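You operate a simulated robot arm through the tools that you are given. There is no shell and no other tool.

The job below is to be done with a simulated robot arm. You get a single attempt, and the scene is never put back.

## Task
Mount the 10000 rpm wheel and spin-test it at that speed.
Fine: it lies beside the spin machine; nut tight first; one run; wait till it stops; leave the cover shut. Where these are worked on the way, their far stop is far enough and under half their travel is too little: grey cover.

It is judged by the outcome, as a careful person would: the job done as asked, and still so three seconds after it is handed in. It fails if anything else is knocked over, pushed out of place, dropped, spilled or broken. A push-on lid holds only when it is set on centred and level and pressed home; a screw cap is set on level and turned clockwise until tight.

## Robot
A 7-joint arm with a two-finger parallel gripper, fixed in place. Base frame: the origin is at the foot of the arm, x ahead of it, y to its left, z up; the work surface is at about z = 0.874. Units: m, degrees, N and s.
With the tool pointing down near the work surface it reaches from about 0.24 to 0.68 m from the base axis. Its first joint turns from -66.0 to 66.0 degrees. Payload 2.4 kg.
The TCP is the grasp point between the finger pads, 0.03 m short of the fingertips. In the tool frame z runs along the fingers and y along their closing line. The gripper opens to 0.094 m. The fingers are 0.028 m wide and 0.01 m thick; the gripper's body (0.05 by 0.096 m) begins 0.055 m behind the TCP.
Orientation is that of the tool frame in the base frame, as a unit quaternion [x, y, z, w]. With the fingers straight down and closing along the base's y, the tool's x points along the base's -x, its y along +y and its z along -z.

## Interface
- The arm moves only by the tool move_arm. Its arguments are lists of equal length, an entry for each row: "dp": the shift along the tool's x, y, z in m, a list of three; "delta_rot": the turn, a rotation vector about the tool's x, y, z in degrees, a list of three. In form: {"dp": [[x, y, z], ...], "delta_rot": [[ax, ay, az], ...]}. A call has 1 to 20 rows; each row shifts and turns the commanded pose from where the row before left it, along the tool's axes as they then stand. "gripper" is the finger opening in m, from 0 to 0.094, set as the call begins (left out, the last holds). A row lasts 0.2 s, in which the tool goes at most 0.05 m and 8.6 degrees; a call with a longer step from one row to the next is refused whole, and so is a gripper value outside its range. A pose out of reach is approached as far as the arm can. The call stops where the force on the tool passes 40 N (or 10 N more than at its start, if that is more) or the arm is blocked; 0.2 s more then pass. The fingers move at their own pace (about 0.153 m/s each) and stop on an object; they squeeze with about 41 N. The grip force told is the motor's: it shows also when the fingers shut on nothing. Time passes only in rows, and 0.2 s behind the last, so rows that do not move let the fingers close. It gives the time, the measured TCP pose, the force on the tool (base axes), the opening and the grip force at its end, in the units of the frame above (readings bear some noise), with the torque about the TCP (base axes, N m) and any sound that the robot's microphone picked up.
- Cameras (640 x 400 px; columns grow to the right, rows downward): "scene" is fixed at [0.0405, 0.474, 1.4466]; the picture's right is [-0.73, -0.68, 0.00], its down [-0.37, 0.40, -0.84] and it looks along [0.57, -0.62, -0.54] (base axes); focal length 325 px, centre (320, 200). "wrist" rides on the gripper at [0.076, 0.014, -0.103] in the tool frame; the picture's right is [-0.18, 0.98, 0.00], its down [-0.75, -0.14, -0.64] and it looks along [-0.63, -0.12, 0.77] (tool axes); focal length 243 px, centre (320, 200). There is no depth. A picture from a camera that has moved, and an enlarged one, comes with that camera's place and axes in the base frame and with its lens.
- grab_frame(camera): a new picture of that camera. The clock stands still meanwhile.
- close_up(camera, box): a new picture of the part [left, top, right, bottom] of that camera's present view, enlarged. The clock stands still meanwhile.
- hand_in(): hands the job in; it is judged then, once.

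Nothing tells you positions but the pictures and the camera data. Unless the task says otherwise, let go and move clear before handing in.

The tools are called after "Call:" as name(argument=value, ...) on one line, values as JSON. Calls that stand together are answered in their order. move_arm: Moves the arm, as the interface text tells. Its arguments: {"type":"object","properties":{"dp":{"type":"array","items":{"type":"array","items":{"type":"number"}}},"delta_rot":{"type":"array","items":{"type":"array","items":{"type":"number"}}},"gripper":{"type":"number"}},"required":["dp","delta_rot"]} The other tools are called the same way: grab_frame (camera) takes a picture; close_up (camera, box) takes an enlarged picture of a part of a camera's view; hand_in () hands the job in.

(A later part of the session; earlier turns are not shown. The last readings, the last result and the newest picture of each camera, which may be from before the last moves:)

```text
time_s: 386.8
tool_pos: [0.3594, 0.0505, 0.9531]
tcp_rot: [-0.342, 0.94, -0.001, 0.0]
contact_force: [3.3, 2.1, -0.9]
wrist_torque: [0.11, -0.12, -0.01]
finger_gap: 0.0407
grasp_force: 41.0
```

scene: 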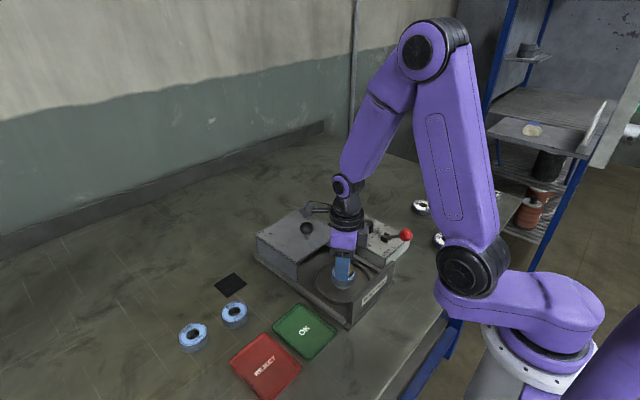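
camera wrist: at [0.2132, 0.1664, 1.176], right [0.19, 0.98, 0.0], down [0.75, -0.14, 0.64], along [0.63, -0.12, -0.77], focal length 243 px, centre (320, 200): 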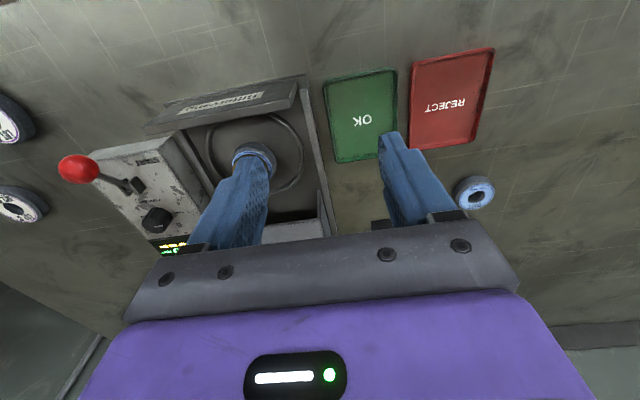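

The nut is well centred now. I'll set it down and tighten with strokes that stay free of side force, then do a clean back-off check.

Call:
move_arm(dp=[[0, 0, 0.0015], [0, 0, 0.0015], [0, 0, 0.0002], [0, 0, 0]], delta_rot=[[0, 0, 0], [0, 0, 0], [0, 0, 0], [0, 0, 0]])

Call:
move_arm(dp=[[0, 0, 0], [0, 0, 0], [0, 0, 0], [0, 0, 0], [0, 0, 0], [0, 0, 0], [0, 0, 0], [0, 0, 0], [0, 0, 0], [0, 0, 0], [0, 0, 0], [0, 0, 0], [0, 0, 0]], delta_rot=[[0, 0, 8], [0, 0, 8], [0, 0, 8], [0, 0, 8], [0, 0, 8], [0, 0, 8], [0, 0, 8], [0, 0, 8], [0, 0, 8], [0, 0, 8], [0, 0, 8], [0, 0, 8], [0, 0, 0]])

Call:
move_arm(dp=[[0, 0, 0], [0, 0, 0], [0, 0, 0], [0, 0, 0], [0, 0, 0], [0, 0, 0], [0, 0, 0], [0, 0, 0], [0, 0, 0], [0, 0, 0], [0, 0, 0], [0, 0, 0], [0, 0, 0]], delta_rot=[[0, 0, 8], [0, 0, 8], [0, 0, 8], [0, 0, 8], [0, 0, 8], [0, 0, 8], [0, 0, 8], [0, 0, 8], [0, 0, 8], [0, 0, 8], [0, 0, 8], [0, 0, 8], [0, 0, 0]])

Call:
move_arm(dp=[[0, 0, 0], [0, 0, 0], [0, 0, 0], [0, 0, 0], [0, 0, 0], [0, 0, 0], [0, 0, 0], [0, 0, 0], [0, 0, 0], [0, 0, 0], [0, 0, 0], [0, 0, 0], [0, 0, 0], [0, 0, 0], [0, 0, 0], [0, 0, 0], [0, 0, 0], [0, 0, 0], [0, 0, 0], [0, 0, 0]], delta_rot=[[0, 0, 0], [0, 0, 0], [0, 0, -8], [0, 0, -8], [0, 0, -8], [0, 0, -8], [0, 0, -8], [0, 0, -8], [0, 0, -8], [0, 0, -8], [0, 0, -8], [0, 0, -8], [0, 0, -8], [0, 0, -8], [0, 0, -8], [0, 0, -8], [0, 0, -8], [0, 0, -8], [0, 0, -8], [0, 0, -8]], gripper=0.062)

Call:
move_arm(dp=[[0, 0, 0], [0, 0, 0], [0, 0, 0], [0, 0, 0], [0, 0, 0], [0, 0, 0], [0, 0, 0], [0, 0, 0], [0, 0, 0], [0, 0, 0], [0, 0, 0], [0, 0, 0], [0, 0, 0], [0, 0, 0], [0, 0, 0], [0, 0, 0], [0, 0, 0], [0, 0, 0], [0, 0, 0], [0, 0, 0]], delta_rot=[[0, 0, -8], [0, 0, -8], [0, 0, -8], [0, 0, -8], [0, 0, -8], [0, 0, -8], [0, 0, -8], [0, 0, -8], [0, 0, -8], [0, 0, -8], [0, 0, -8], [0, 0, -8], [0, 0, -8], [0, 0, -8], [0, 0, -8], [0, 0, -8], [0, 0, -8], [0, 0, 0], [0, 0, 0], [0, 0, 0]])

Call:
close_up(camera="wrist", box=[280, 130, 360, 190])

```text
time_s: 387.8
tool_pos: [0.3593, 0.0506, 0.9497]
tcp_rot: [-0.341, 0.94, -0.001, -0.002]
contact_force: [0.7, 0.2, -1.9]
wrist_torque: [-0.01, -0.05, -0.04]
finger_gap: 0.0411
grasp_force: 40.8
```

```text
time_s: 390.6
tool_pos: [0.36, 0.0499, 0.9498]
tcp_rot: [0.471, 0.882, -0.001, 0.001]
contact_force: [1.5, -0.2, -0.1]
wrist_torque: [0.02, -0.08, 0.0]
finger_gap: 0.0408
grasp_force: 41.4
```

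```text
time_s: 393.4
tool_pos: [0.3595, 0.0492, 0.9488]
tcp_rot: [0.971, 0.24, -0.001, 0.001]
contact_force: [0.5, 0.9, -1.4]
wrist_torque: [0.01, -0.04, 0.01]
finger_gap: 0.0411
grasp_force: 40.4
```

```text
time_s: 397.6
tool_pos: [0.3604, 0.0517, 0.9491]
tcp_rot: [0.07, 0.998, -0.001, 0.0]
contact_force: [0.2, 0.7, 0.6]
wrist_torque: [0.02, -0.06, 0.0]
finger_gap: 0.062
grasp_force: 0.0
```

```text
time_s: 401.8
tool_pos: [0.3604, 0.0503, 0.9492]
tcp_rot: [0.898, -0.439, 0.0, 0.001]
contact_force: [-0.7, 0.5, 0.1]
wrist_torque: [0.01, 0.01, 0.01]
finger_gap: 0.062
grasp_force: 0.1
```

```text
6.67 times, centred on (320, 160) of wrist
camera zoom: at [0.3959, -0.0192, 1.0519], right [-0.89, -0.46, 0.0], down [-0.35, 0.68, 0.64], along [-0.3, 0.57, -0.77], focal length 1618 px, centre (320, 467)
```

zoom: 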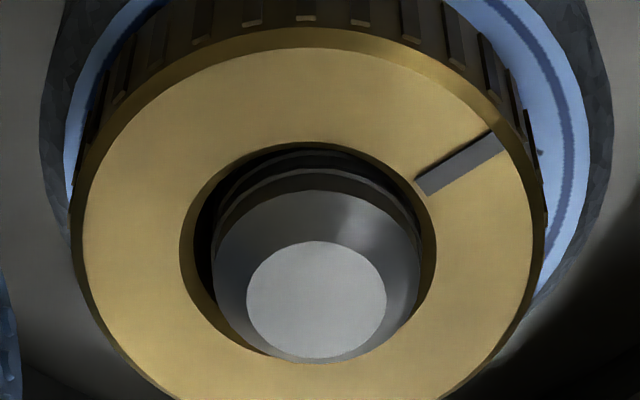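

Call:
move_arm(dp=[[0, 0, 0], [0, 0, 0], [0, 0, 0]], delta_rot=[[0, 0, 0], [0, 0, 0], [0, 0, 0]], gripper=0.03)

Call:
move_arm(dp=[[0, 0, 0], [0, 0, 0], [0, 0, 0], [0, 0, 0], [0, 0, 0], [0, 0, 0], [0, 0, 0], [0, 0, 0], [0, 0, 0], [0, 0, 0], [0, 0, 0], [0, 0, 0], [0, 0, 0]], delta_rot=[[0, 0, 8], [0, 0, 8], [0, 0, 8], [0, 0, 8], [0, 0, 8], [0, 0, 8], [0, 0, 8], [0, 0, 8], [0, 0, 8], [0, 0, 8], [0, 0, 8], [0, 0, 8], [0, 0, 0]])

Call:
move_arm(dp=[[0, 0, 0], [0, 0, 0], [0, 0, 0], [0, 0, 0], [0, 0, 0], [0, 0, 0], [0, 0, 0], [0, 0, 0], [0, 0, 0], [0, 0, 0], [0, 0, 0], [0, 0, 0], [0, 0, 0]], delta_rot=[[0, 0, 8], [0, 0, 8], [0, 0, 8], [0, 0, 8], [0, 0, 8], [0, 0, 8], [0, 0, 8], [0, 0, 8], [0, 0, 8], [0, 0, 8], [0, 0, 8], [0, 0, 8], [0, 0, 0]])

Call:
move_arm(dp=[[0, 0, 0], [0, 0, 0], [0, 0, 0], [0, 0, 0], [0, 0, 0], [0, 0, 0], [0, 0, 0], [0, 0, 0], [0, 0, 0], [0, 0, 0], [0, 0, 0], [0, 0, 0], [0, 0, 0]], delta_rot=[[0, 0, 8], [0, 0, 8], [0, 0, 8], [0, 0, 8], [0, 0, 8], [0, 0, 8], [0, 0, 8], [0, 0, 8], [0, 0, 8], [0, 0, 8], [0, 0, 8], [0, 0, 8], [0, 0, 0]])

Call:
move_arm(dp=[[0, 0, 0], [0, 0, 0], [0, 0, 0], [0, 0, 0], [0, 0, 0], [0, 0, 0], [0, 0, 0], [0, 0, 0], [0, 0, 0], [0, 0, 0], [0, 0, 0], [0, 0, 0], [0, 0, 0]], delta_rot=[[0, 0, -8], [0, 0, -8], [0, 0, -8], [0, 0, -8], [0, 0, -8], [0, 0, -8], [0, 0, -8], [0, 0, -8], [0, 0, -8], [0, 0, -8], [0, 0, -8], [0, 0, -8], [0, 0, 0]])

Call:
move_arm(dp=[[0, 0, -0.001], [0, 0, -0.001], [0, 0, 0]], delta_rot=[[0, 0, 0], [0, 0, 0], [0, 0, 0]])

```text
time_s: 402.6
tool_pos: [0.3607, 0.0491, 0.9485]
tcp_rot: [0.898, -0.439, 0.0, 0.001]
contact_force: [0.8, 0.1, 1.3]
wrist_torque: [-0.02, 0.01, 0.04]
finger_gap: 0.0409
grasp_force: 41.0
```

```text
time_s: 405.4
tool_pos: [0.359, 0.05, 0.9496]
tcp_rot: [-0.274, 0.962, 0.0, 0.0]
contact_force: [1.8, 0.1, -0.1]
wrist_torque: [-0.02, -0.04, 0.02]
finger_gap: 0.0408
grasp_force: 41.2
```

```text
time_s: 408.2
tool_pos: [0.3591, 0.0502, 0.9484]
tcp_rot: [0.532, 0.847, -0.001, 0.0]
contact_force: [-1.6, 1.2, 4.9]
wrist_torque: [0.1, 0.03, 0.02]
finger_gap: 0.0409
grasp_force: 40.9
```

```text
time_s: 411.0
tool_pos: [0.3598, 0.051, 0.9495]
tcp_rot: [0.985, 0.172, 0.0, 0.001]
contact_force: [0.3, 0.1, -0.1]
wrist_torque: [0.01, 0.0, -0.03]
finger_gap: 0.0409
grasp_force: 40.7
```

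```text
time_s: 413.8
tool_pos: [0.3602, 0.0497, 0.9494]
tcp_rot: [0.53, 0.848, -0.001, 0.001]
contact_force: [-0.8, -0.2, 0.1]
wrist_torque: [0.0, 0.06, 0.0]
finger_gap: 0.0408
grasp_force: 40.9
```

```text
time_s: 414.6
tool_pos: [0.3602, 0.0508, 0.9502]
tcp_rot: [0.53, 0.848, -0.001, 0.0]
contact_force: [0.0, 0.2, -12.7]
wrist_torque: [0.0, -0.01, 0.0]
finger_gap: 0.0411
grasp_force: 40.9
```

Call:
move_arm(dp=[[0, 0, 0.001], [0, 0, 0.001], [0, 0, 0], [0, 0, 0], [0, 0, 0], [0, 0, 0], [0, 0, 0], [0, 0, 0], [0, 0, 0], [0, 0, 0]], delta_rot=[[0, 0, 0], [0, 0, 0], [0, 0, 0], [0, 0, -8], [0, 0, -8], [0, 0, -8], [0, 0, -8], [0, 0, -8], [0, 0, -8], [0, 0, 0]])

Call:
move_arm(dp=[[0, 0, -0.001], [0, 0, -0.001], [0, 0, 0]], delta_rot=[[0, 0, 0], [0, 0, 0], [0, 0, 0]])

Call:
move_arm(dp=[[0, 0, 0.001], [0, 0, 0.001], [0, 0, 0], [0, 0, 0], [0, 0, 0], [0, 0, 0], [0, 0, 0], [0, 0, 0], [0, 0, 0], [0, 0, 0]], delta_rot=[[0, 0, 0], [0, 0, 0], [0, 0, 0], [0, 0, -8], [0, 0, -8], [0, 0, -8], [0, 0, -8], [0, 0, -8], [0, 0, -8], [0, 0, 0]])

Call:
move_arm(dp=[[0, 0, -0.001], [0, 0, -0.001], [0, 0, 0]], delta_rot=[[0, 0, 0], [0, 0, 0], [0, 0, 0]])

```text
time_s: 416.8
tool_pos: [0.3614, 0.0507, 0.9485]
tcp_rot: [0.139, 0.99, -0.001, 0.0]
contact_force: [-0.8, -0.5, -1.8]
wrist_torque: [0.0, -0.02, 0.0]
finger_gap: 0.0407
grasp_force: 41.0
```

```text
time_s: 417.6
tool_pos: [0.3594, 0.0505, 0.9504]
tcp_rot: [0.141, 0.99, -0.001, 0.0]
contact_force: [0.9, -0.1, -0.8]
wrist_torque: [0.02, 0.02, -0.02]
finger_gap: 0.0413
grasp_force: 40.9
```

```text
time_s: 419.8
tool_pos: [0.3595, 0.0489, 0.9487]
tcp_rot: [-0.275, 0.961, -0.002, -0.001]
contact_force: [-0.6, -0.6, -1.8]
wrist_torque: [-0.02, 0.01, 0.0]
finger_gap: 0.0411
grasp_force: 41.5
```

```text
time_s: 420.6
tool_pos: [0.36, 0.0499, 0.9489]
tcp_rot: [-0.275, 0.961, -0.002, -0.001]
contact_force: [0.0, 0.2, -1.5]
wrist_torque: [0.03, 0.07, 0.06]
finger_gap: 0.0408
grasp_force: 41.2
```

Clean result: after 480° clockwise the thread lets go between 96° and 144° of back-off. So it has a definite short end stop, which earlier turning had reached. Now I'll set the nut down for good and tighten it well past that stop with two clean strokes.

Call:
move_arm(dp=[[0, 0, 0.001], [0, 0, 0.001], [0, 0, 0.0005], [0, 0, 0], [0, 0, 0], [0, 0, 0], [0, 0, 0], [0, 0, 0], [0, 0, 0], [0, 0, 0], [0, 0, 0], [0, 0, 0], [0, 0, 0], [0, 0, 0], [0, 0, 0], [0, 0, 0]], delta_rot=[[0, 0, 0], [0, 0, 0], [0, 0, 0], [0, 0, 8], [0, 0, 8], [0, 0, 8], [0, 0, 8], [0, 0, 8], [0, 0, 8], [0, 0, 8], [0, 0, 8], [0, 0, 8], [0, 0, 8], [0, 0, 8], [0, 0, 8], [0, 0, 0]])

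Call:
move_arm(dp=[[0, 0, 0], [0, 0, 0], [0, 0, 0], [0, 0, 0], [0, 0, 0], [0, 0, 0], [0, 0, 0], [0, 0, 0], [0, 0, 0], [0, 0, 0], [0, 0, 0], [0, 0, 0], [0, 0, 0]], delta_rot=[[0, 0, 8], [0, 0, 8], [0, 0, 8], [0, 0, 8], [0, 0, 8], [0, 0, 8], [0, 0, 8], [0, 0, 8], [0, 0, 8], [0, 0, 8], [0, 0, 8], [0, 0, 8], [0, 0, 0]])

Call:
move_arm(dp=[[0, 0, 0], [0, 0, 0], [0, 0, 0], [0, 0, 0], [0, 0, 0], [0, 0, 0], [0, 0, 0], [0, 0, 0], [0, 0, 0], [0, 0, 0], [0, 0, 0], [0, 0, 0], [0, 0, 0], [0, 0, 0], [0, 0, 0], [0, 0, 0], [0, 0, 0], [0, 0, 0], [0, 0, 0], [0, 0, 0]], delta_rot=[[0, 0, 0], [0, 0, 0], [0, 0, -8], [0, 0, -8], [0, 0, -8], [0, 0, -8], [0, 0, -8], [0, 0, -8], [0, 0, -8], [0, 0, -8], [0, 0, -8], [0, 0, -8], [0, 0, -8], [0, 0, -8], [0, 0, -8], [0, 0, -8], [0, 0, -8], [0, 0, -8], [0, 0, -8], [0, 0, -8]], gripper=0.062)

Call:
move_arm(dp=[[0, 0, 0], [0, 0, 0], [0, 0, 0], [0, 0, 0], [0, 0, 0], [0, 0, 0], [0, 0, 0], [0, 0, 0], [0, 0, 0], [0, 0, 0], [0, 0, 0], [0, 0, 0], [0, 0, 0], [0, 0, 0], [0, 0, 0], [0, 0, 0], [0, 0, 0], [0, 0, 0], [0, 0, 0], [0, 0, 0]], delta_rot=[[0, 0, -8], [0, 0, -8], [0, 0, -8], [0, 0, -8], [0, 0, -8], [0, 0, -8], [0, 0, -8], [0, 0, -8], [0, 0, -8], [0, 0, -8], [0, 0, -8], [0, 0, -8], [0, 0, -8], [0, 0, -8], [0, 0, -8], [0, 0, -8], [0, 0, -8], [0, 0, 0], [0, 0, 0], [0, 0, 0]])

Call:
move_arm(dp=[[0, 0, 0], [0, 0, 0], [0, 0, 0]], delta_rot=[[0, 0, 0], [0, 0, 0], [0, 0, 0]], gripper=0.03)

Call:
move_arm(dp=[[0, 0, 0], [0, 0, 0], [0, 0, 0], [0, 0, 0], [0, 0, 0], [0, 0, 0], [0, 0, 0], [0, 0, 0], [0, 0, 0], [0, 0, 0], [0, 0, 0], [0, 0, 0], [0, 0, 0], [0, 0, 0], [0, 0, 0], [0, 0, 0], [0, 0, 0], [0, 0, 0], [0, 0, 0]], delta_rot=[[0, 0, 8], [0, 0, 8], [0, 0, 8], [0, 0, 8], [0, 0, 8], [0, 0, 8], [0, 0, 8], [0, 0, 8], [0, 0, 8], [0, 0, 8], [0, 0, 8], [0, 0, 8], [0, 0, 8], [0, 0, 8], [0, 0, 8], [0, 0, 8], [0, 0, 8], [0, 0, 8], [0, 0, 0]])

Call:
move_arm(dp=[[0, 0, 0], [0, 0, 0], [0, 0, 0], [0, 0, 0], [0, 0, 0], [0, 0, 0], [0, 0, 0], [0, 0, 0], [0, 0, 0], [0, 0, 0], [0, 0, 0], [0, 0, 0], [0, 0, 0], [0, 0, 0], [0, 0, 0], [0, 0, 0], [0, 0, 0]], delta_rot=[[0, 0, 8], [0, 0, 8], [0, 0, 8], [0, 0, 8], [0, 0, 8], [0, 0, 8], [0, 0, 8], [0, 0, 8], [0, 0, 8], [0, 0, 8], [0, 0, 8], [0, 0, 8], [0, 0, 8], [0, 0, 8], [0, 0, 8], [0, 0, 8], [0, 0, 0]])

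Call:
close_up(camera="wrist", box=[260, 100, 380, 220])

```text
time_s: 424.0
tool_pos: [0.3589, 0.0508, 0.9483]
tcp_rot: [0.531, 0.847, -0.001, -0.001]
contact_force: [0.0, 0.7, -1.9]
wrist_torque: [0.02, 0.02, -0.03]
finger_gap: 0.0409
grasp_force: 40.6
```

```text
time_s: 426.8
tool_pos: [0.3593, 0.0503, 0.9484]
tcp_rot: [0.985, 0.172, 0.0, 0.0]
contact_force: [0.1, 0.3, -0.8]
wrist_torque: [-0.07, -0.06, -0.02]
finger_gap: 0.0408
grasp_force: 41.0
```

```text
time_s: 431.0
tool_pos: [0.3599, 0.05, 0.9495]
tcp_rot: [0.139, 0.99, 0.0, 0.001]
contact_force: [0.5, -0.6, 0.1]
wrist_torque: [-0.02, 0.02, -0.01]
finger_gap: 0.062
grasp_force: 0.1
```

```text
time_s: 435.2
tool_pos: [0.3609, 0.049, 0.9489]
tcp_rot: [0.866, -0.5, 0.0, 0.001]
contact_force: [0.5, 0.5, -0.4]
wrist_torque: [-0.01, -0.04, 0.02]
finger_gap: 0.0615
grasp_force: 0.1
```

```text
time_s: 436.0
tool_pos: [0.36, 0.049, 0.9489]
tcp_rot: [0.865, -0.501, 0.0, 0.0]
contact_force: [0.1, 0.0, 0.9]
wrist_torque: [0.02, 0.04, 0.0]
finger_gap: 0.0409
grasp_force: 40.5
```

```text
time_s: 440.0
tool_pos: [0.3598, 0.0502, 0.9472]
tcp_rot: [0.209, 0.978, -0.001, 0.0]
contact_force: [0.2, 1.1, -0.3]
wrist_torque: [0.01, 0.01, -0.01]
finger_gap: 0.0407
grasp_force: 41.2
```

```text
time_s: 443.6
tool_pos: [0.3604, 0.0489, 0.9488]
tcp_rot: [0.971, 0.24, -0.001, 0.001]
contact_force: [0.1, 0.1, 0.2]
wrist_torque: [-0.02, 0.03, 0.03]
finger_gap: 0.0408
grasp_force: 41.0
```

```text
3.33 times, centred on (320, 160) of wrist
camera zoom: at [0.4348, 0.0729, 1.0518], right [0.3, -0.96, 0.0], down [-0.73, -0.22, 0.64], along [-0.61, -0.19, -0.77], focal length 809 px, centre (320, 333)
```

zoom: 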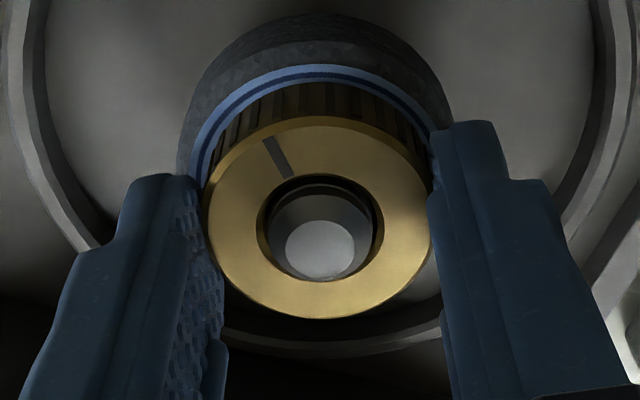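

Call:
move_arm(dp=[[0, 0, -0.001], [0, 0, -0.001], [0, 0, 0]], delta_rot=[[0, 0, 0], [0, 0, 0], [0, 0, 0]])

Call:
move_arm(dp=[[0, 0, 0.001], [0, 0, 0.0012], [0, 0, 0], [0, 0, 0], [0, 0, 0], [0, 0, 0]], delta_rot=[[0, 0, 0], [0, 0, 0], [0, 0, 6], [0, 0, 6], [0, 0, 4], [0, 0, 0]])

Call:
move_arm(dp=[[0, 0, 0], [0, 0, 0], [0, 0, -0.03], [0, 0, -0.04], [0, 0, -0.04], [0, 0, 0]], delta_rot=[[0, 0, 0], [0, 0, 0], [0, 0, 0], [0, 0, 0], [0, 0, 0], [0, 0, 0]], gripper=0.07)

Call:
close_up(camera="wrist", box=[240, 20, 400, 150])

Call:
close_up(camera="scene", box=[330, 245, 380, 295])

```text
time_s: 444.4
tool_pos: [0.3596, 0.0501, 0.9499]
tcp_rot: [0.971, 0.24, -0.001, 0.001]
contact_force: [-0.1, 0.1, -14.7]
wrist_torque: [-0.01, -0.01, -0.03]
finger_gap: 0.0406
grasp_force: 41.0
```

```text
time_s: 445.8
tool_pos: [0.3585, 0.0493, 0.9485]
tcp_rot: [0.995, 0.104, 0.0, 0.0]
contact_force: [0.9, 3.7, 0.7]
wrist_torque: [0.18, -0.04, 0.01]
finger_gap: 0.0407
grasp_force: 41.1
```

```text
time_s: 447.2
tool_pos: [0.3591, 0.0481, 1.0584]
tcp_rot: [0.995, 0.104, -0.001, 0.001]
contact_force: [0.3, -0.6, -0.9]
wrist_torque: [-0.01, 0.01, -0.02]
finger_gap: 0.0698
grasp_force: 0.0
```

```text
3.08 times, centred on (320, 85) of wrist
camera zoom: at [0.4365, 0.0497, 1.1622], right [0.02, -1.0, 0.0], down [-0.77, -0.02, 0.64], along [-0.64, -0.02, -0.77], focal length 746 px, centre (320, 554)
```

zoom: 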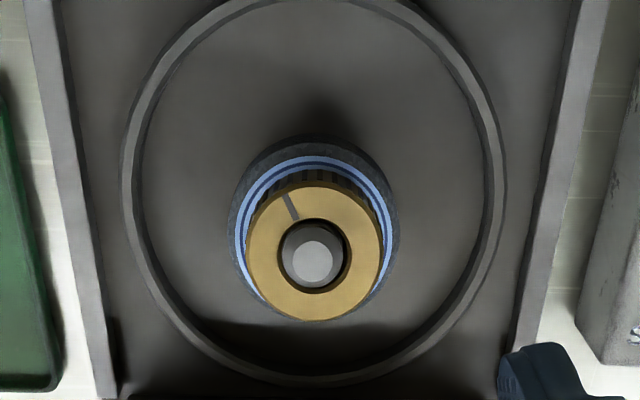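

```text
8.00 times, centred on (355, 270) of scene
camera zoom: at [0.0405, 0.474, 1.4466], right [-0.73, -0.68, 0.0], down [-0.37, 0.4, -0.84], along [0.57, -0.62, -0.54], focal length 2601 px, centre (40, -360)
```

zoom: 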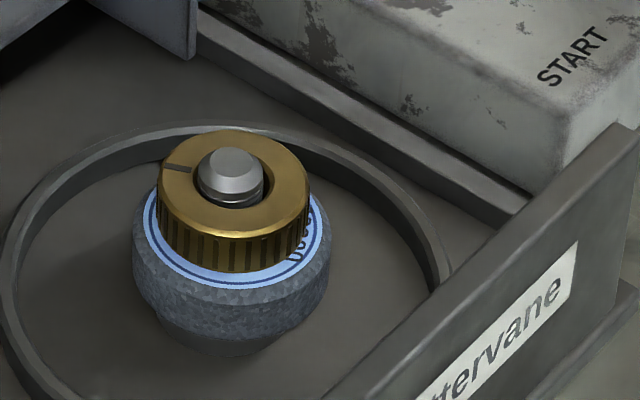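

The hold is firm (-14.7 N at a 2 mm pull), so the nut is at its end stop over the seated wheel. Next I turn the wrist back, grip the cover knob and shut the cover.

Call:
move_arm(dp=[[0, 0, 0], [0, 0, 0], [0, 0, 0], [0, 0, 0], [0, 0, 0], [0, 0, 0], [0, 0, 0], [0, 0, 0], [0, 0, 0], [0, 0, 0], [0, 0, 0], [0, 0, 0], [0, 0, 0], [0, 0, 0], [0, 0, 0], [0, 0, 0], [0, 0, 0], [0, 0, 0], [0, 0, 0], [0, 0, 0]], delta_rot=[[0, 0, -8.4], [0, 0, -8.4], [0, 0, -8.4], [0, 0, -8.4], [0, 0, -8.4], [0, 0, -8.4], [0, 0, -8.4], [0, 0, -8.4], [0, 0, -8.4], [0, 0, -8.4], [0, 0, -8.4], [0, 0, -8.4], [0, 0, -8.4], [0, 0, -8.4], [0, 0, -8.4], [0, 0, -8.4], [0, 0, -8.4], [0, 0, -8.4], [0, 0, -8.4], [0, 0, -8.4]], gripper=0.094)

Call:
move_arm(dp=[[-0.03, 0.001, 0], [-0.03, 0, 0], [-0.03, 0, 0], [-0.028, 0, 0], [0, 0, 0.03], [0, 0, 0]], delta_rot=[[0, 0, 0], [0, 0, 0], [0, 0, 0], [0, 0, 0], [0, 0, 0], [0, 0, 0]])

Call:
grab_frame(camera="wrist")

```text
time_s: 451.4
tool_pos: [0.3591, 0.0499, 1.0584]
tcp_rot: [0.0, 1.0, 0.0, -0.001]
contact_force: [0.4, 0.5, 0.6]
wrist_torque: [-0.02, -0.01, 0.0]
finger_gap: 0.094
grasp_force: 0.0
```

```text
time_s: 452.8
tool_pos: [0.4782, 0.0505, 1.0279]
tcp_rot: [0.001, 1.0, -0.002, 0.0]
contact_force: [-0.2, 0.6, 0.2]
wrist_torque: [-0.02, -0.01, 0.02]
finger_gap: 0.0942
grasp_force: 0.1
```

```text
taken
camera wrist: at [0.4027, 0.065, 1.1307], right [0.19, 0.98, 0.0], down [0.75, -0.14, 0.64], along [0.63, -0.12, -0.77], focal length 243 px, centre (320, 200)
```

wrist: 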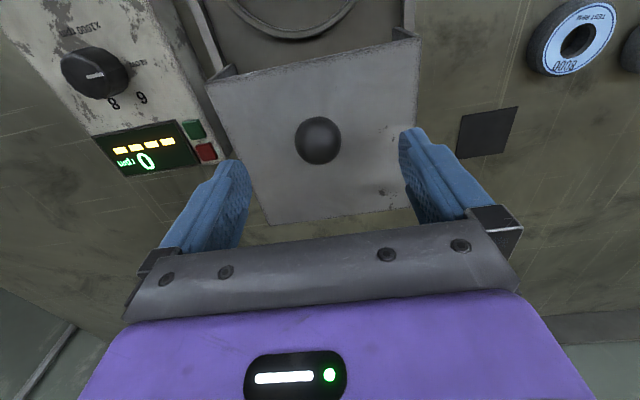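

Call:
move_arm(dp=[[0, 0, 0.02], [0, 0, 0.0205]], delta_rot=[[0, 0, 0], [0, 0, 0]])

Call:
move_arm(dp=[[0, 0, 0], [0, 0, 0]], delta_rot=[[0, 0, 0], [0, 0, 0]], gripper=0.02)

Call:
move_arm(dp=[[0.01, 0, 0], [0.02, 0, 0], [0.02, 0, 0], [0.02, 0, 0], [0.02, 0, 0], [0.02, 0, 0], [0.02, 0, 0]], delta_rot=[[0, 0, 0], [0, 0, 0], [0, 0, 0], [0, 0, 0], [0, 0, 0], [0, 0, 0], [0, 0, 0]])

Call:
close_up(camera="scene", box=[240, 180, 420, 330])

```text
time_s: 453.4
tool_pos: [0.4787, 0.0506, 0.9869]
tcp_rot: [0.002, 1.0, 0.0, 0.0]
contact_force: [0.3, -1.0, 0.2]
wrist_torque: [-0.02, -0.04, 0.02]
finger_gap: 0.0939
grasp_force: 0.0
```

```text
time_s: 454.0
tool_pos: [0.4798, 0.0501, 0.9869]
tcp_rot: [0.002, 1.0, -0.002, -0.001]
contact_force: [-1.4, -8.1, -1.3]
wrist_torque: [0.09, -0.24, 0.0]
finger_gap: 0.0318
grasp_force: 44.9
```

```text
time_s: 455.3
tool_pos: [0.3861, 0.0504, 0.9883]
tcp_rot: [0.002, 1.0, -0.001, 0.0]
contact_force: [0.1, -3.9, 7.7]
wrist_torque: [-0.12, 1.06, 0.06]
finger_gap: 0.0315
grasp_force: 45.0
stopped in row 6: the force on the tool passed its limit at 42 N (the readings are from after the stop); the commanded pose is now the measured one
```

```text
2.67 times, centred on (330, 255) of scene
camera zoom: at [0.0404, 0.4739, 1.4467], right [-0.73, -0.68, 0.0], down [-0.37, 0.4, -0.84], along [0.57, -0.62, -0.54], focal length 867 px, centre (293, 53)
```

zoom: 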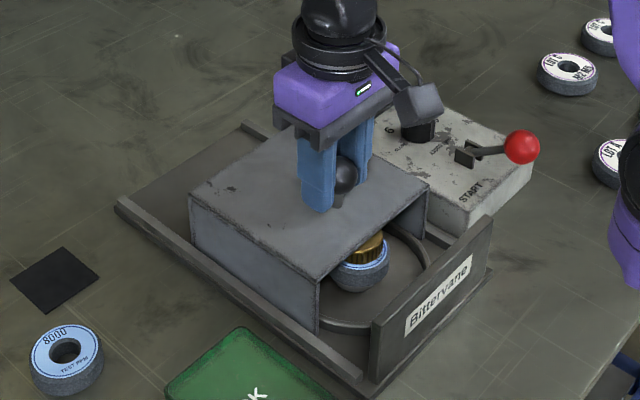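

The cover stopped at about two thirds with 42 N. I'll look closely for contact with the nut before pushing on.

Call:
close_up(camera="scene", box=[330, 235, 400, 300])

Call:
grab_frame(camera="wrist")

```text
6.15 times, centred on (365, 268) of scene
camera zoom: at [0.0404, 0.4739, 1.4467], right [-0.73, -0.68, 0.0], down [-0.37, 0.4, -0.84], along [0.57, -0.62, -0.54], focal length 2001 px, centre (43, -215)
```

zoom: 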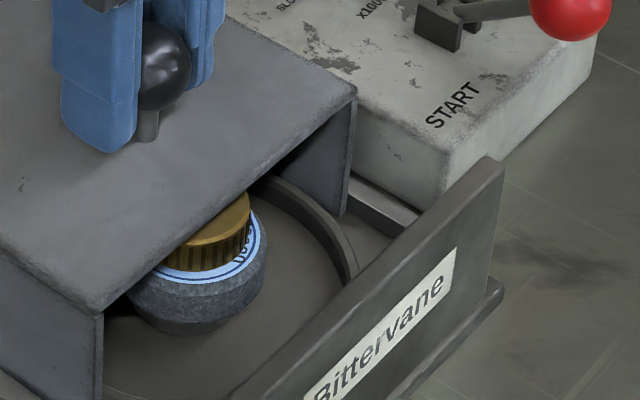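

```text
taken
camera wrist: at [0.31, 0.0647, 1.0907], right [0.19, 0.98, 0.0], down [0.75, -0.14, 0.64], along [0.63, -0.12, -0.77], focal length 243 px, centre (320, 200)
```

wrist: 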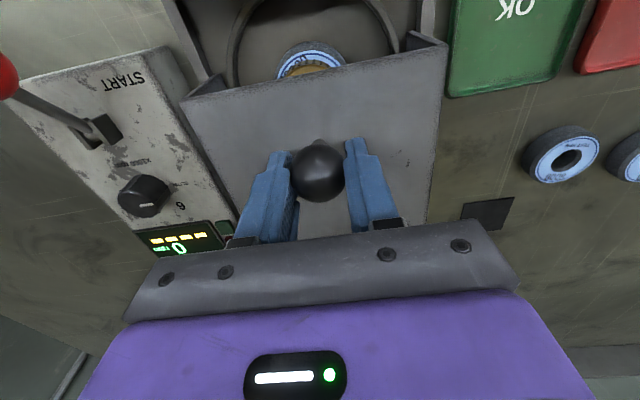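

The front edge is already past the shaft tip with clearance, so the stop was just a friction spike. I'll continue in gentler steps to the end.

Call:
move_arm(dp=[[0.005, 0, 0], [0.01, 0, 0], [0.01, 0, 0], [0.01, 0, 0]], delta_rot=[[0, 0, 0], [0, 0, 0], [0, 0, 0], [0, 0, 0]])

Call:
close_up(camera="scene", box=[300, 220, 410, 310])

```text
time_s: 456.3
tool_pos: [0.3511, 0.05, 0.9874]
tcp_rot: [0.001, 1.0, -0.002, 0.001]
contact_force: [0.0, -10.4, 35.8]
wrist_torque: [-0.13, 1.16, 0.0]
finger_gap: 0.0314
grasp_force: 45.1
```

```text
4.44 times, centred on (355, 265) of scene
camera zoom: at [0.0402, 0.4736, 1.4468], right [-0.73, -0.68, 0.0], down [-0.37, 0.4, -0.84], along [0.57, -0.62, -0.54], focal length 1445 px, centre (164, -89)
```

zoom: 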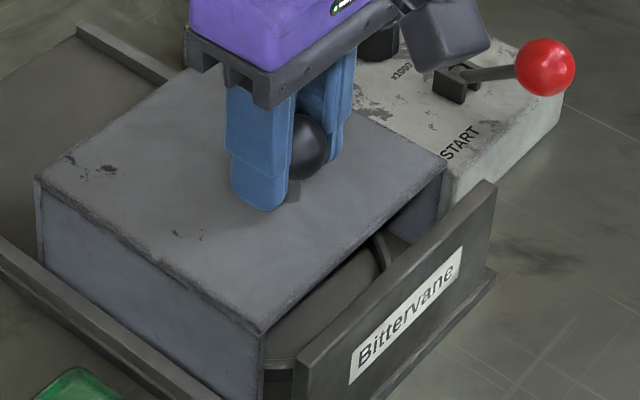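

Call:
move_arm(dp=[[0, 0, -0.002], [0.01, 0, 0], [0.008, 0, 0], [0.004, 0, 0], [0.004, 0, 0]], delta_rot=[[0, 0, 0], [0, 0, 0], [0, 0, 0], [0, 0, 0], [0, 0, 0]])

Call:
close_up(camera="scene", box=[300, 220, 410, 310])

```text
time_s: 457.5
tool_pos: [0.3249, 0.0504, 0.9885]
tcp_rot: [0.002, 1.0, -0.002, 0.002]
contact_force: [16.8, -21.9, 4.9]
wrist_torque: [-0.51, 0.37, 0.06]
finger_gap: 0.0326
grasp_force: 11.1
```

```text
4.44 times, centred on (355, 265) of scene
camera zoom: at [0.0408, 0.4735, 1.4468], right [-0.73, -0.68, 0.0], down [-0.37, 0.4, -0.84], along [0.57, -0.62, -0.54], focal length 1445 px, centre (164, -89)
```

zoom: 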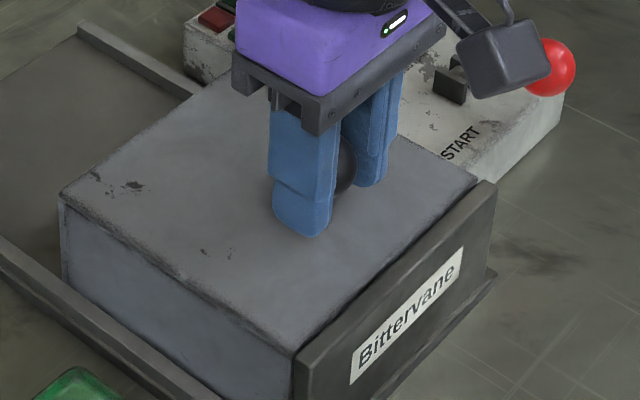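

The cover is home against the end plate. I'll release the knob, lift, and check it.

Call:
move_arm(dp=[[0, 0, 0], [0, 0, 0], [0, 0, -0.03], [0, 0, -0.04], [0, 0, -0.03]], delta_rot=[[0, 0, 0], [0, 0, 0], [0, 0, 0], [0, 0, 0], [0, 0, 0]], gripper=0.094)

Call:
move_arm(dp=[[-0.03, -0.035, 0], [-0.03, -0.035, 0], [-0.03, -0.035, 0], [0.0, -0.035, 0], [0, 0, 0]], delta_rot=[[0, 0, 0], [0, 0, 0], [0, 0, 0], [0, 0, 0], [0, 0, 0]])

Call:
grab_frame(camera="wrist")

Call:
close_up(camera="scene", box=[240, 190, 420, 330])

```text
time_s: 458.7
tool_pos: [0.3256, 0.051, 1.0884]
tcp_rot: [0.002, 1.0, -0.002, 0.0]
contact_force: [-0.4, 1.1, 0.4]
wrist_torque: [-0.01, 0.01, 0.04]
finger_gap: 0.094
grasp_force: 0.1
```

```text
time_s: 459.9
tool_pos: [0.4147, -0.0918, 1.0904]
tcp_rot: [0.001, 1.0, -0.001, 0.001]
contact_force: [0.2, 0.4, 0.0]
wrist_torque: [-0.04, 0.0, -0.03]
finger_gap: 0.0941
grasp_force: 0.2
```

```text
taken
camera wrist: at [0.3391, -0.0764, 1.194], right [0.19, 0.98, 0.0], down [0.75, -0.14, 0.64], along [0.63, -0.12, -0.77], focal length 243 px, centre (320, 200)
```

wrist: 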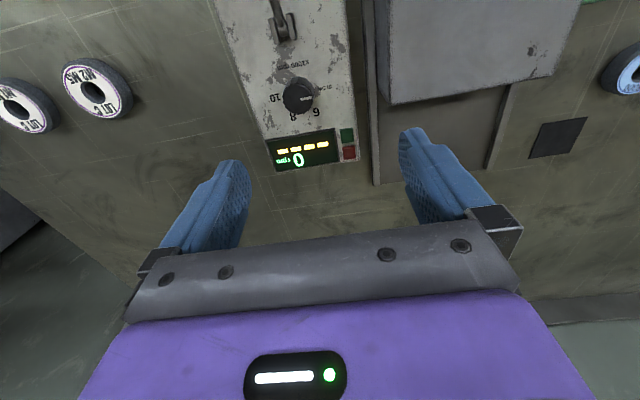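

```text
2.86 times, centred on (330, 260) of scene
camera zoom: at [0.0405, 0.474, 1.4466], right [-0.73, -0.68, 0.0], down [-0.37, 0.4, -0.84], along [0.57, -0.62, -0.54], focal length 929 px, centre (291, 29)
```

zoom: 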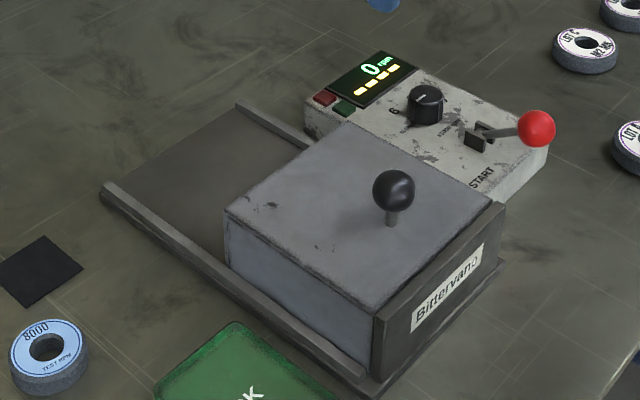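

The cover is shut exactly as at the start. Now for the dial: I'll zoom in to fix its centre.

Call:
close_up(camera="wrist", box=[240, 40, 370, 180])

Call:
close_up(camera="scene", box=[340, 205, 420, 260])

```text
2.86 times, centred on (305, 110) of wrist
camera zoom: at [0.3391, -0.0764, 1.194], right [0.19, 0.98, 0.0], down [0.75, -0.14, 0.64], along [0.63, -0.12, -0.77], focal length 693 px, centre (363, 457)
```

zoom: 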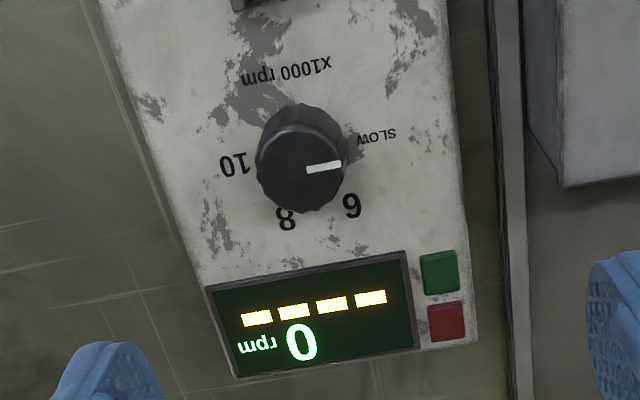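

```text
7.27 times, centred on (380, 232) of scene
camera zoom: at [0.0405, 0.474, 1.4466], right [-0.73, -0.68, 0.0], down [-0.37, 0.4, -0.84], along [0.57, -0.62, -0.54], focal length 2365 px, centre (-116, -36)
```

zoom: 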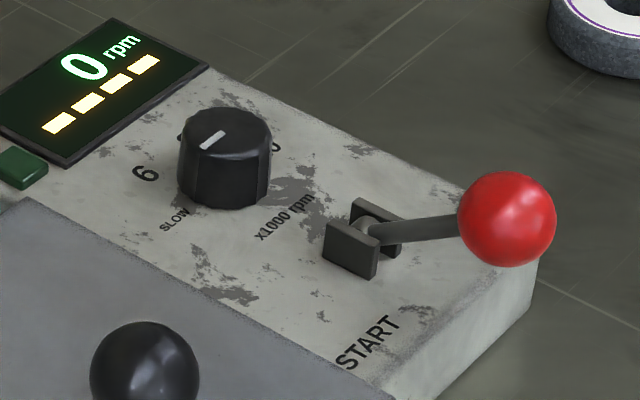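

Call:
move_arm(dp=[[-0.001, -0.012, 0], [0, -0.011, 0], [0, 0, 0], [0, 0, 0], [0, 0, 0], [0, 0, 0], [0, 0, 0], [0, 0, 0], [0, 0, 0], [0, 0, 0], [0, 0, 0], [0, 0, 0], [0, 0, 0]], delta_rot=[[0, 0, 0], [0, 0, 0], [0, 0, -9], [0, 0, -8.5], [0, 0, -8.5], [0, 0, -8.5], [0, 0, -8.5], [0, 0, -8.5], [0, 0, -8.5], [0, 0, -8.5], [0, 0, -8.5], [0, 0, -8.5], [0, 0, -4.5]], gripper=0.062)

```text
refused: row 3 steps farther than a row can; nothing moved
```

Call:
move_arm(dp=[[-0.001, -0.012, 0], [0, -0.011, 0], [0, 0, 0], [0, 0, 0], [0, 0, 0], [0, 0, 0], [0, 0, 0], [0, 0, 0], [0, 0, 0], [0, 0, 0], [0, 0, 0], [0, 0, 0], [0, 0, 0]], delta_rot=[[0, 0, 0], [0, 0, 0], [0, 0, -8.5], [0, 0, -8.5], [0, 0, -8.5], [0, 0, -8.5], [0, 0, -8.5], [0, 0, -8.5], [0, 0, -8.5], [0, 0, -8.5], [0, 0, -8.5], [0, 0, -8.5], [0, 0, -5]], gripper=0.062)

Call:
move_arm(dp=[[0, 0, 0.03], [0, 0, 0.04], [0, 0, 0.03]], delta_rot=[[0, 0, 0], [0, 0, 0], [0, 0, 0]])

Call:
grab_frame(camera="wrist")

Call:
close_up(camera="wrist", box=[230, 60, 410, 220])

```text
time_s: 462.7
tool_pos: [0.4145, -0.1118, 1.0902]
tcp_rot: [0.707, -0.707, 0.001, 0.001]
contact_force: [-0.2, 0.3, -0.5]
wrist_torque: [0.03, 0.01, -0.02]
finger_gap: 0.0619
grasp_force: 0.1
```

```text
time_s: 463.5
tool_pos: [0.4161, -0.1135, 0.99]
tcp_rot: [-0.706, 0.708, -0.002, -0.001]
contact_force: [0.9, 0.0, -0.1]
wrist_torque: [0.04, -0.01, 0.02]
finger_gap: 0.0619
grasp_force: 0.0
```

```text
taken
camera wrist: at [0.4018, -0.1902, 1.0946], right [-0.98, 0.19, 0.0], down [0.14, 0.76, 0.64], along [0.12, 0.63, -0.77], focal length 243 px, centre (320, 200)
```

wrist: 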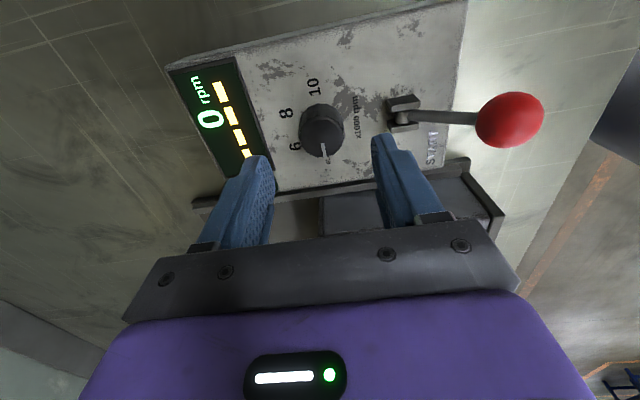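

```text
2.50 times, centred on (320, 140) of wrist
camera zoom: at [0.4018, -0.1902, 1.0946], right [-0.98, 0.19, 0.0], down [0.14, 0.76, 0.64], along [0.12, 0.63, -0.77], focal length 606 px, centre (320, 350)
```

zoom: 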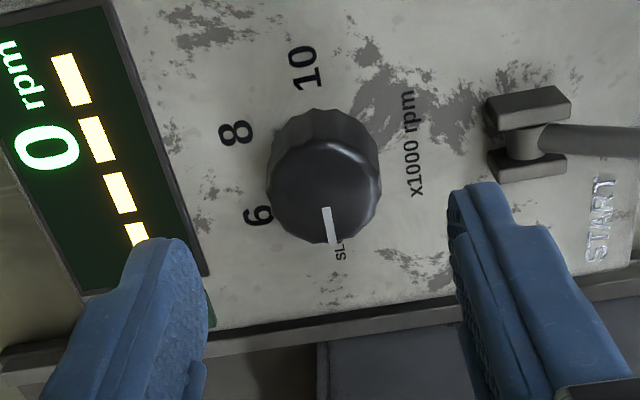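

The dial top is centred at about (0.415, -0.114, 0.934), right under the TCP. I'll narrow the fingers, go down beside it and grip.

Call:
move_arm(dp=[[0, 0, 0.02], [0, 0, 0.015], [0, 0, 0.006], [0, 0, 0]], delta_rot=[[0, 0, 0], [0, 0, 0], [0, 0, 0], [0, 0, 0]], gripper=0.05)

Call:
move_arm(dp=[[0, 0, 0], [0, 0, 0], [0, 0, 0]], delta_rot=[[0, 0, 0], [0, 0, 0], [0, 0, 0]], gripper=0.02)

Call:
close_up(camera="wrist", box=[230, 80, 410, 240])

```text
time_s: 464.5
tool_pos: [0.4168, -0.1121, 0.9502]
tcp_rot: [-0.706, 0.709, -0.002, -0.001]
contact_force: [0.0, -0.5, -1.0]
wrist_torque: [0.02, 0.05, -0.02]
finger_gap: 0.0501
grasp_force: 0.1
```

```text
time_s: 465.3
tool_pos: [0.4157, -0.1125, 0.949]
tcp_rot: [-0.706, 0.708, 0.0, -0.002]
contact_force: [-11.9, 1.3, 4.0]
wrist_torque: [0.11, 0.45, -0.01]
finger_gap: 0.0326
grasp_force: 44.8
```

```text
2.50 times, centred on (320, 160) of wrist
camera zoom: at [0.4012, -0.1888, 1.0534], right [-0.98, 0.19, 0.0], down [0.15, 0.76, 0.64], along [0.12, 0.63, -0.77], focal length 606 px, centre (320, 300)
```

zoom: 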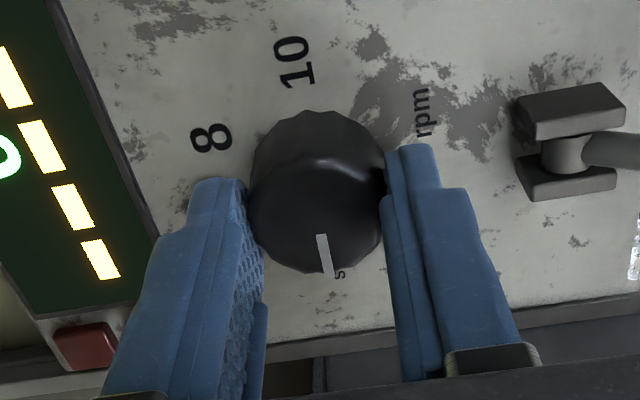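

The dial is gripped with the pointer at SLOW. I'll relieve the side offset and turn 180° clockwise to 10, checking midway.

Call:
move_arm(dp=[[0, 0.0011, 0], [0, 0, 0], [0, 0, 0], [0, 0, 0], [0, 0, 0], [0, 0, 0], [0, 0, 0], [0, 0, 0], [0, 0, 0], [0, 0, 0]], delta_rot=[[0, 0, 0], [0, 0, 7.5], [0, 0, 7.5], [0, 0, 7.5], [0, 0, 7.5], [0, 0, 7.5], [0, 0, 7.5], [0, 0, 7.5], [0, 0, 7.5], [0, 0, 0]])

Call:
close_up(camera="wrist", box=[230, 80, 410, 240])

```text
time_s: 467.5
tool_pos: [0.4161, -0.114, 0.9495]
tcp_rot: [-0.256, 0.967, -0.004, 0.004]
contact_force: [13.7, -2.8, 26.0]
wrist_torque: [-0.13, -0.64, -0.01]
finger_gap: 0.0323
grasp_force: 45.0
```

```text
2.50 times, centred on (320, 160) of wrist
camera zoom: at [0.3429, -0.1388, 1.0524], right [-0.33, 0.95, -0.01], down [0.72, 0.25, 0.65], along [0.61, 0.21, -0.76], focal length 606 px, centre (320, 300)
```

zoom: 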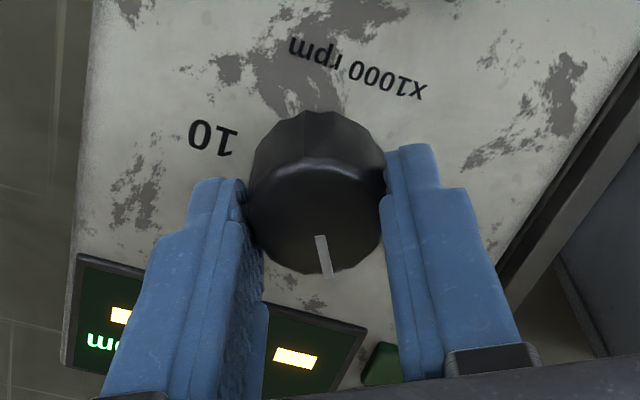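

Call:
move_arm(dp=[[-0.001, -0.0006, -0.002], [0, 0, 0], [0, 0, 0], [0, 0, 0], [0, 0, 0], [0, 0, 0], [0, 0, 0], [0, 0, 0], [0, 0, 0], [0, 0, 0]], delta_rot=[[0, 0, 0], [0, 0, 7.5], [0, 0, 7.5], [0, 0, 7.5], [0, 0, 7.5], [0, 0, 7.5], [0, 0, 7.5], [0, 0, 7.5], [0, 0, 7.5], [0, 0, 0]])

Call:
close_up(camera="wrist", box=[230, 80, 410, 240])

```text
time_s: 469.7
tool_pos: [0.4156, -0.1157, 0.9506]
tcp_rot: [0.262, 0.965, -0.003, 0.004]
contact_force: [8.4, -32.3, -6.4]
wrist_torque: [-1.02, -0.47, 0.01]
finger_gap: 0.032
grasp_force: 44.9
```

```text
2.50 times, centred on (320, 160) of wrist
camera zoom: at [0.3573, -0.0643, 1.0535], right [0.66, 0.75, 0.0], down [0.57, -0.5, 0.65], along [0.49, -0.43, -0.76], focal length 606 px, centre (320, 300)
```

zoom: 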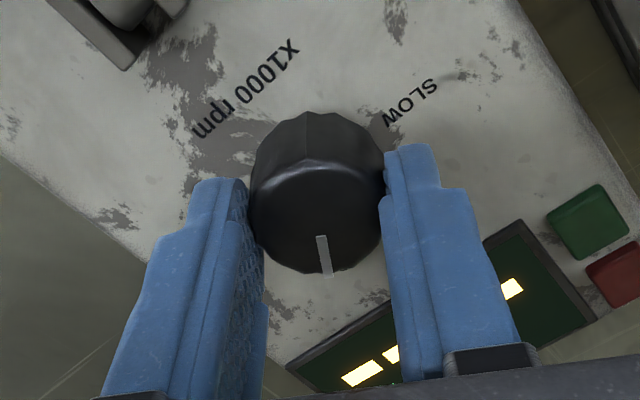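

Call:
move_arm(dp=[[-0.0016, -0.0016, 0], [0, 0, 0], [0, 0, 0], [0, 0, 0], [0, 0, 0], [0, 0, 0], [0, 0, 0], [0, 0, 0], [0, 0, 0], [0, 0, 0]], delta_rot=[[0, 0, 0], [0, 0, 7.5], [0, 0, 7.5], [0, 0, 7.5], [0, 0, 7.5], [0, 0, 7.5], [0, 0, 7.5], [0, 0, 7.5], [0, 0, 7.5], [0, 0, 0]])

Call:
close_up(camera="wrist", box=[230, 80, 410, 240])

Call:
close_up(camera="scene", box=[320, 190, 420, 270])

```text
time_s: 471.9
tool_pos: [0.4143, -0.1155, 0.9513]
tcp_rot: [0.709, 0.705, -0.001, 0.001]
contact_force: [-7.6, -16.4, 16.0]
wrist_torque: [-0.18, 0.38, 0.31]
finger_gap: 0.0323
grasp_force: 44.9
```

```text
2.50 times, centred on (320, 160) of wrist
camera zoom: at [0.4301, -0.0396, 1.054], right [0.98, -0.19, 0.0], down [-0.15, -0.75, 0.64], along [-0.12, -0.63, -0.76], focal length 606 px, centre (320, 300)
```

zoom: 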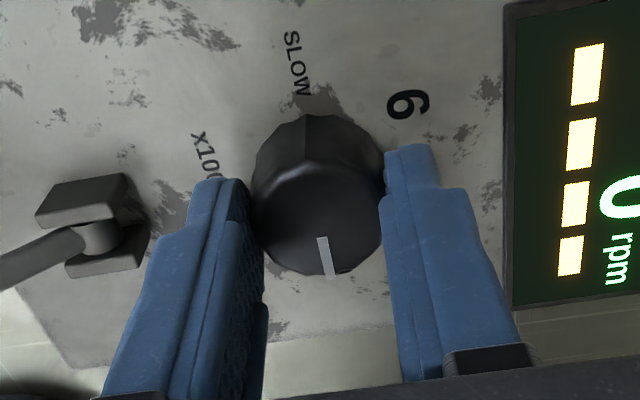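

```text
5.00 times, centred on (370, 230) of scene
camera zoom: at [0.0401, 0.4736, 1.4468], right [-0.73, -0.68, 0.0], down [-0.37, 0.4, -0.84], along [0.57, -0.62, -0.54], focal length 1626 px, centre (70, 50)
```

zoom: 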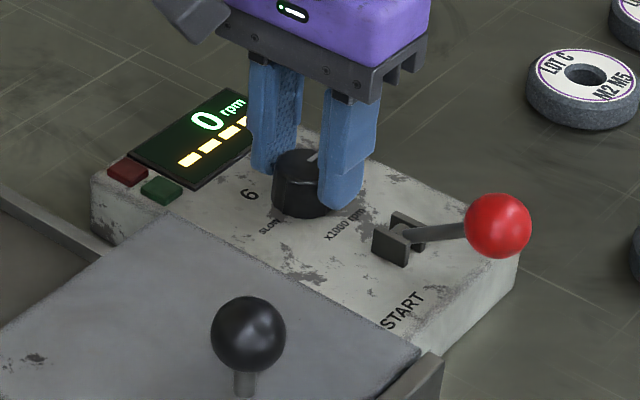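

The dial has turned 180°, with a little resistance at the end. I'll release and check the pointer.

Call:
move_arm(dp=[[0, 0, 0], [0, 0, 0], [0, 0, -0.02], [0, 0, -0.03], [0, 0, -0.03], [0, 0, 0]], delta_rot=[[0, 0, 0], [0, 0, 0], [0, 0, 0], [0, 0, 0], [0, 0, 0], [0, 0, 0]], gripper=0.05)

Call:
close_up(camera="wrist", box=[230, 40, 410, 200])

Call:
close_up(camera="scene", box=[320, 190, 420, 270])

```text
time_s: 473.3
tool_pos: [0.4138, -0.1139, 1.0316]
tcp_rot: [0.709, 0.706, -0.001, 0.002]
contact_force: [-0.5, 0.1, 0.3]
wrist_torque: [-0.04, -0.04, 0.01]
finger_gap: 0.05
grasp_force: 0.1
```

```text
2.50 times, centred on (320, 120) of wrist
camera zoom: at [0.43, -0.0384, 1.1346], right [0.98, -0.19, 0.0], down [-0.14, -0.75, 0.64], along [-0.12, -0.63, -0.76], focal length 606 px, centre (320, 400)
```

zoom: 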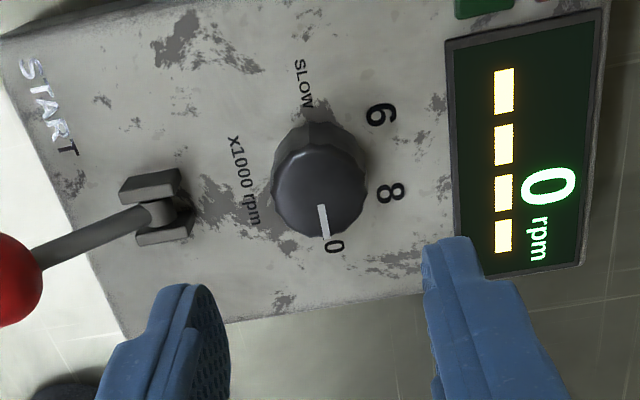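

```text
5.00 times, centred on (370, 230) of scene
camera zoom: at [0.0405, 0.474, 1.4466], right [-0.73, -0.68, 0.0], down [-0.37, 0.4, -0.84], along [0.57, -0.62, -0.54], focal length 1626 px, centre (70, 50)
```

zoom: 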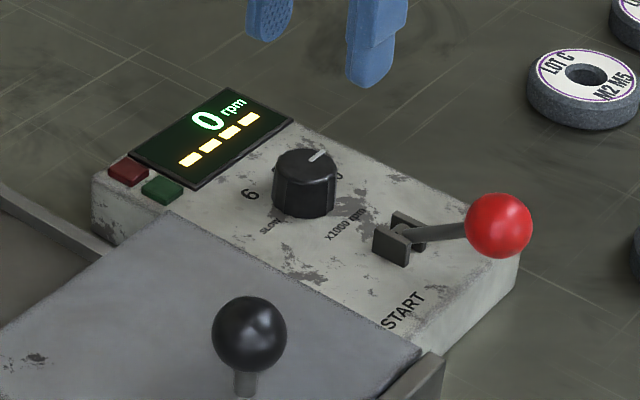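

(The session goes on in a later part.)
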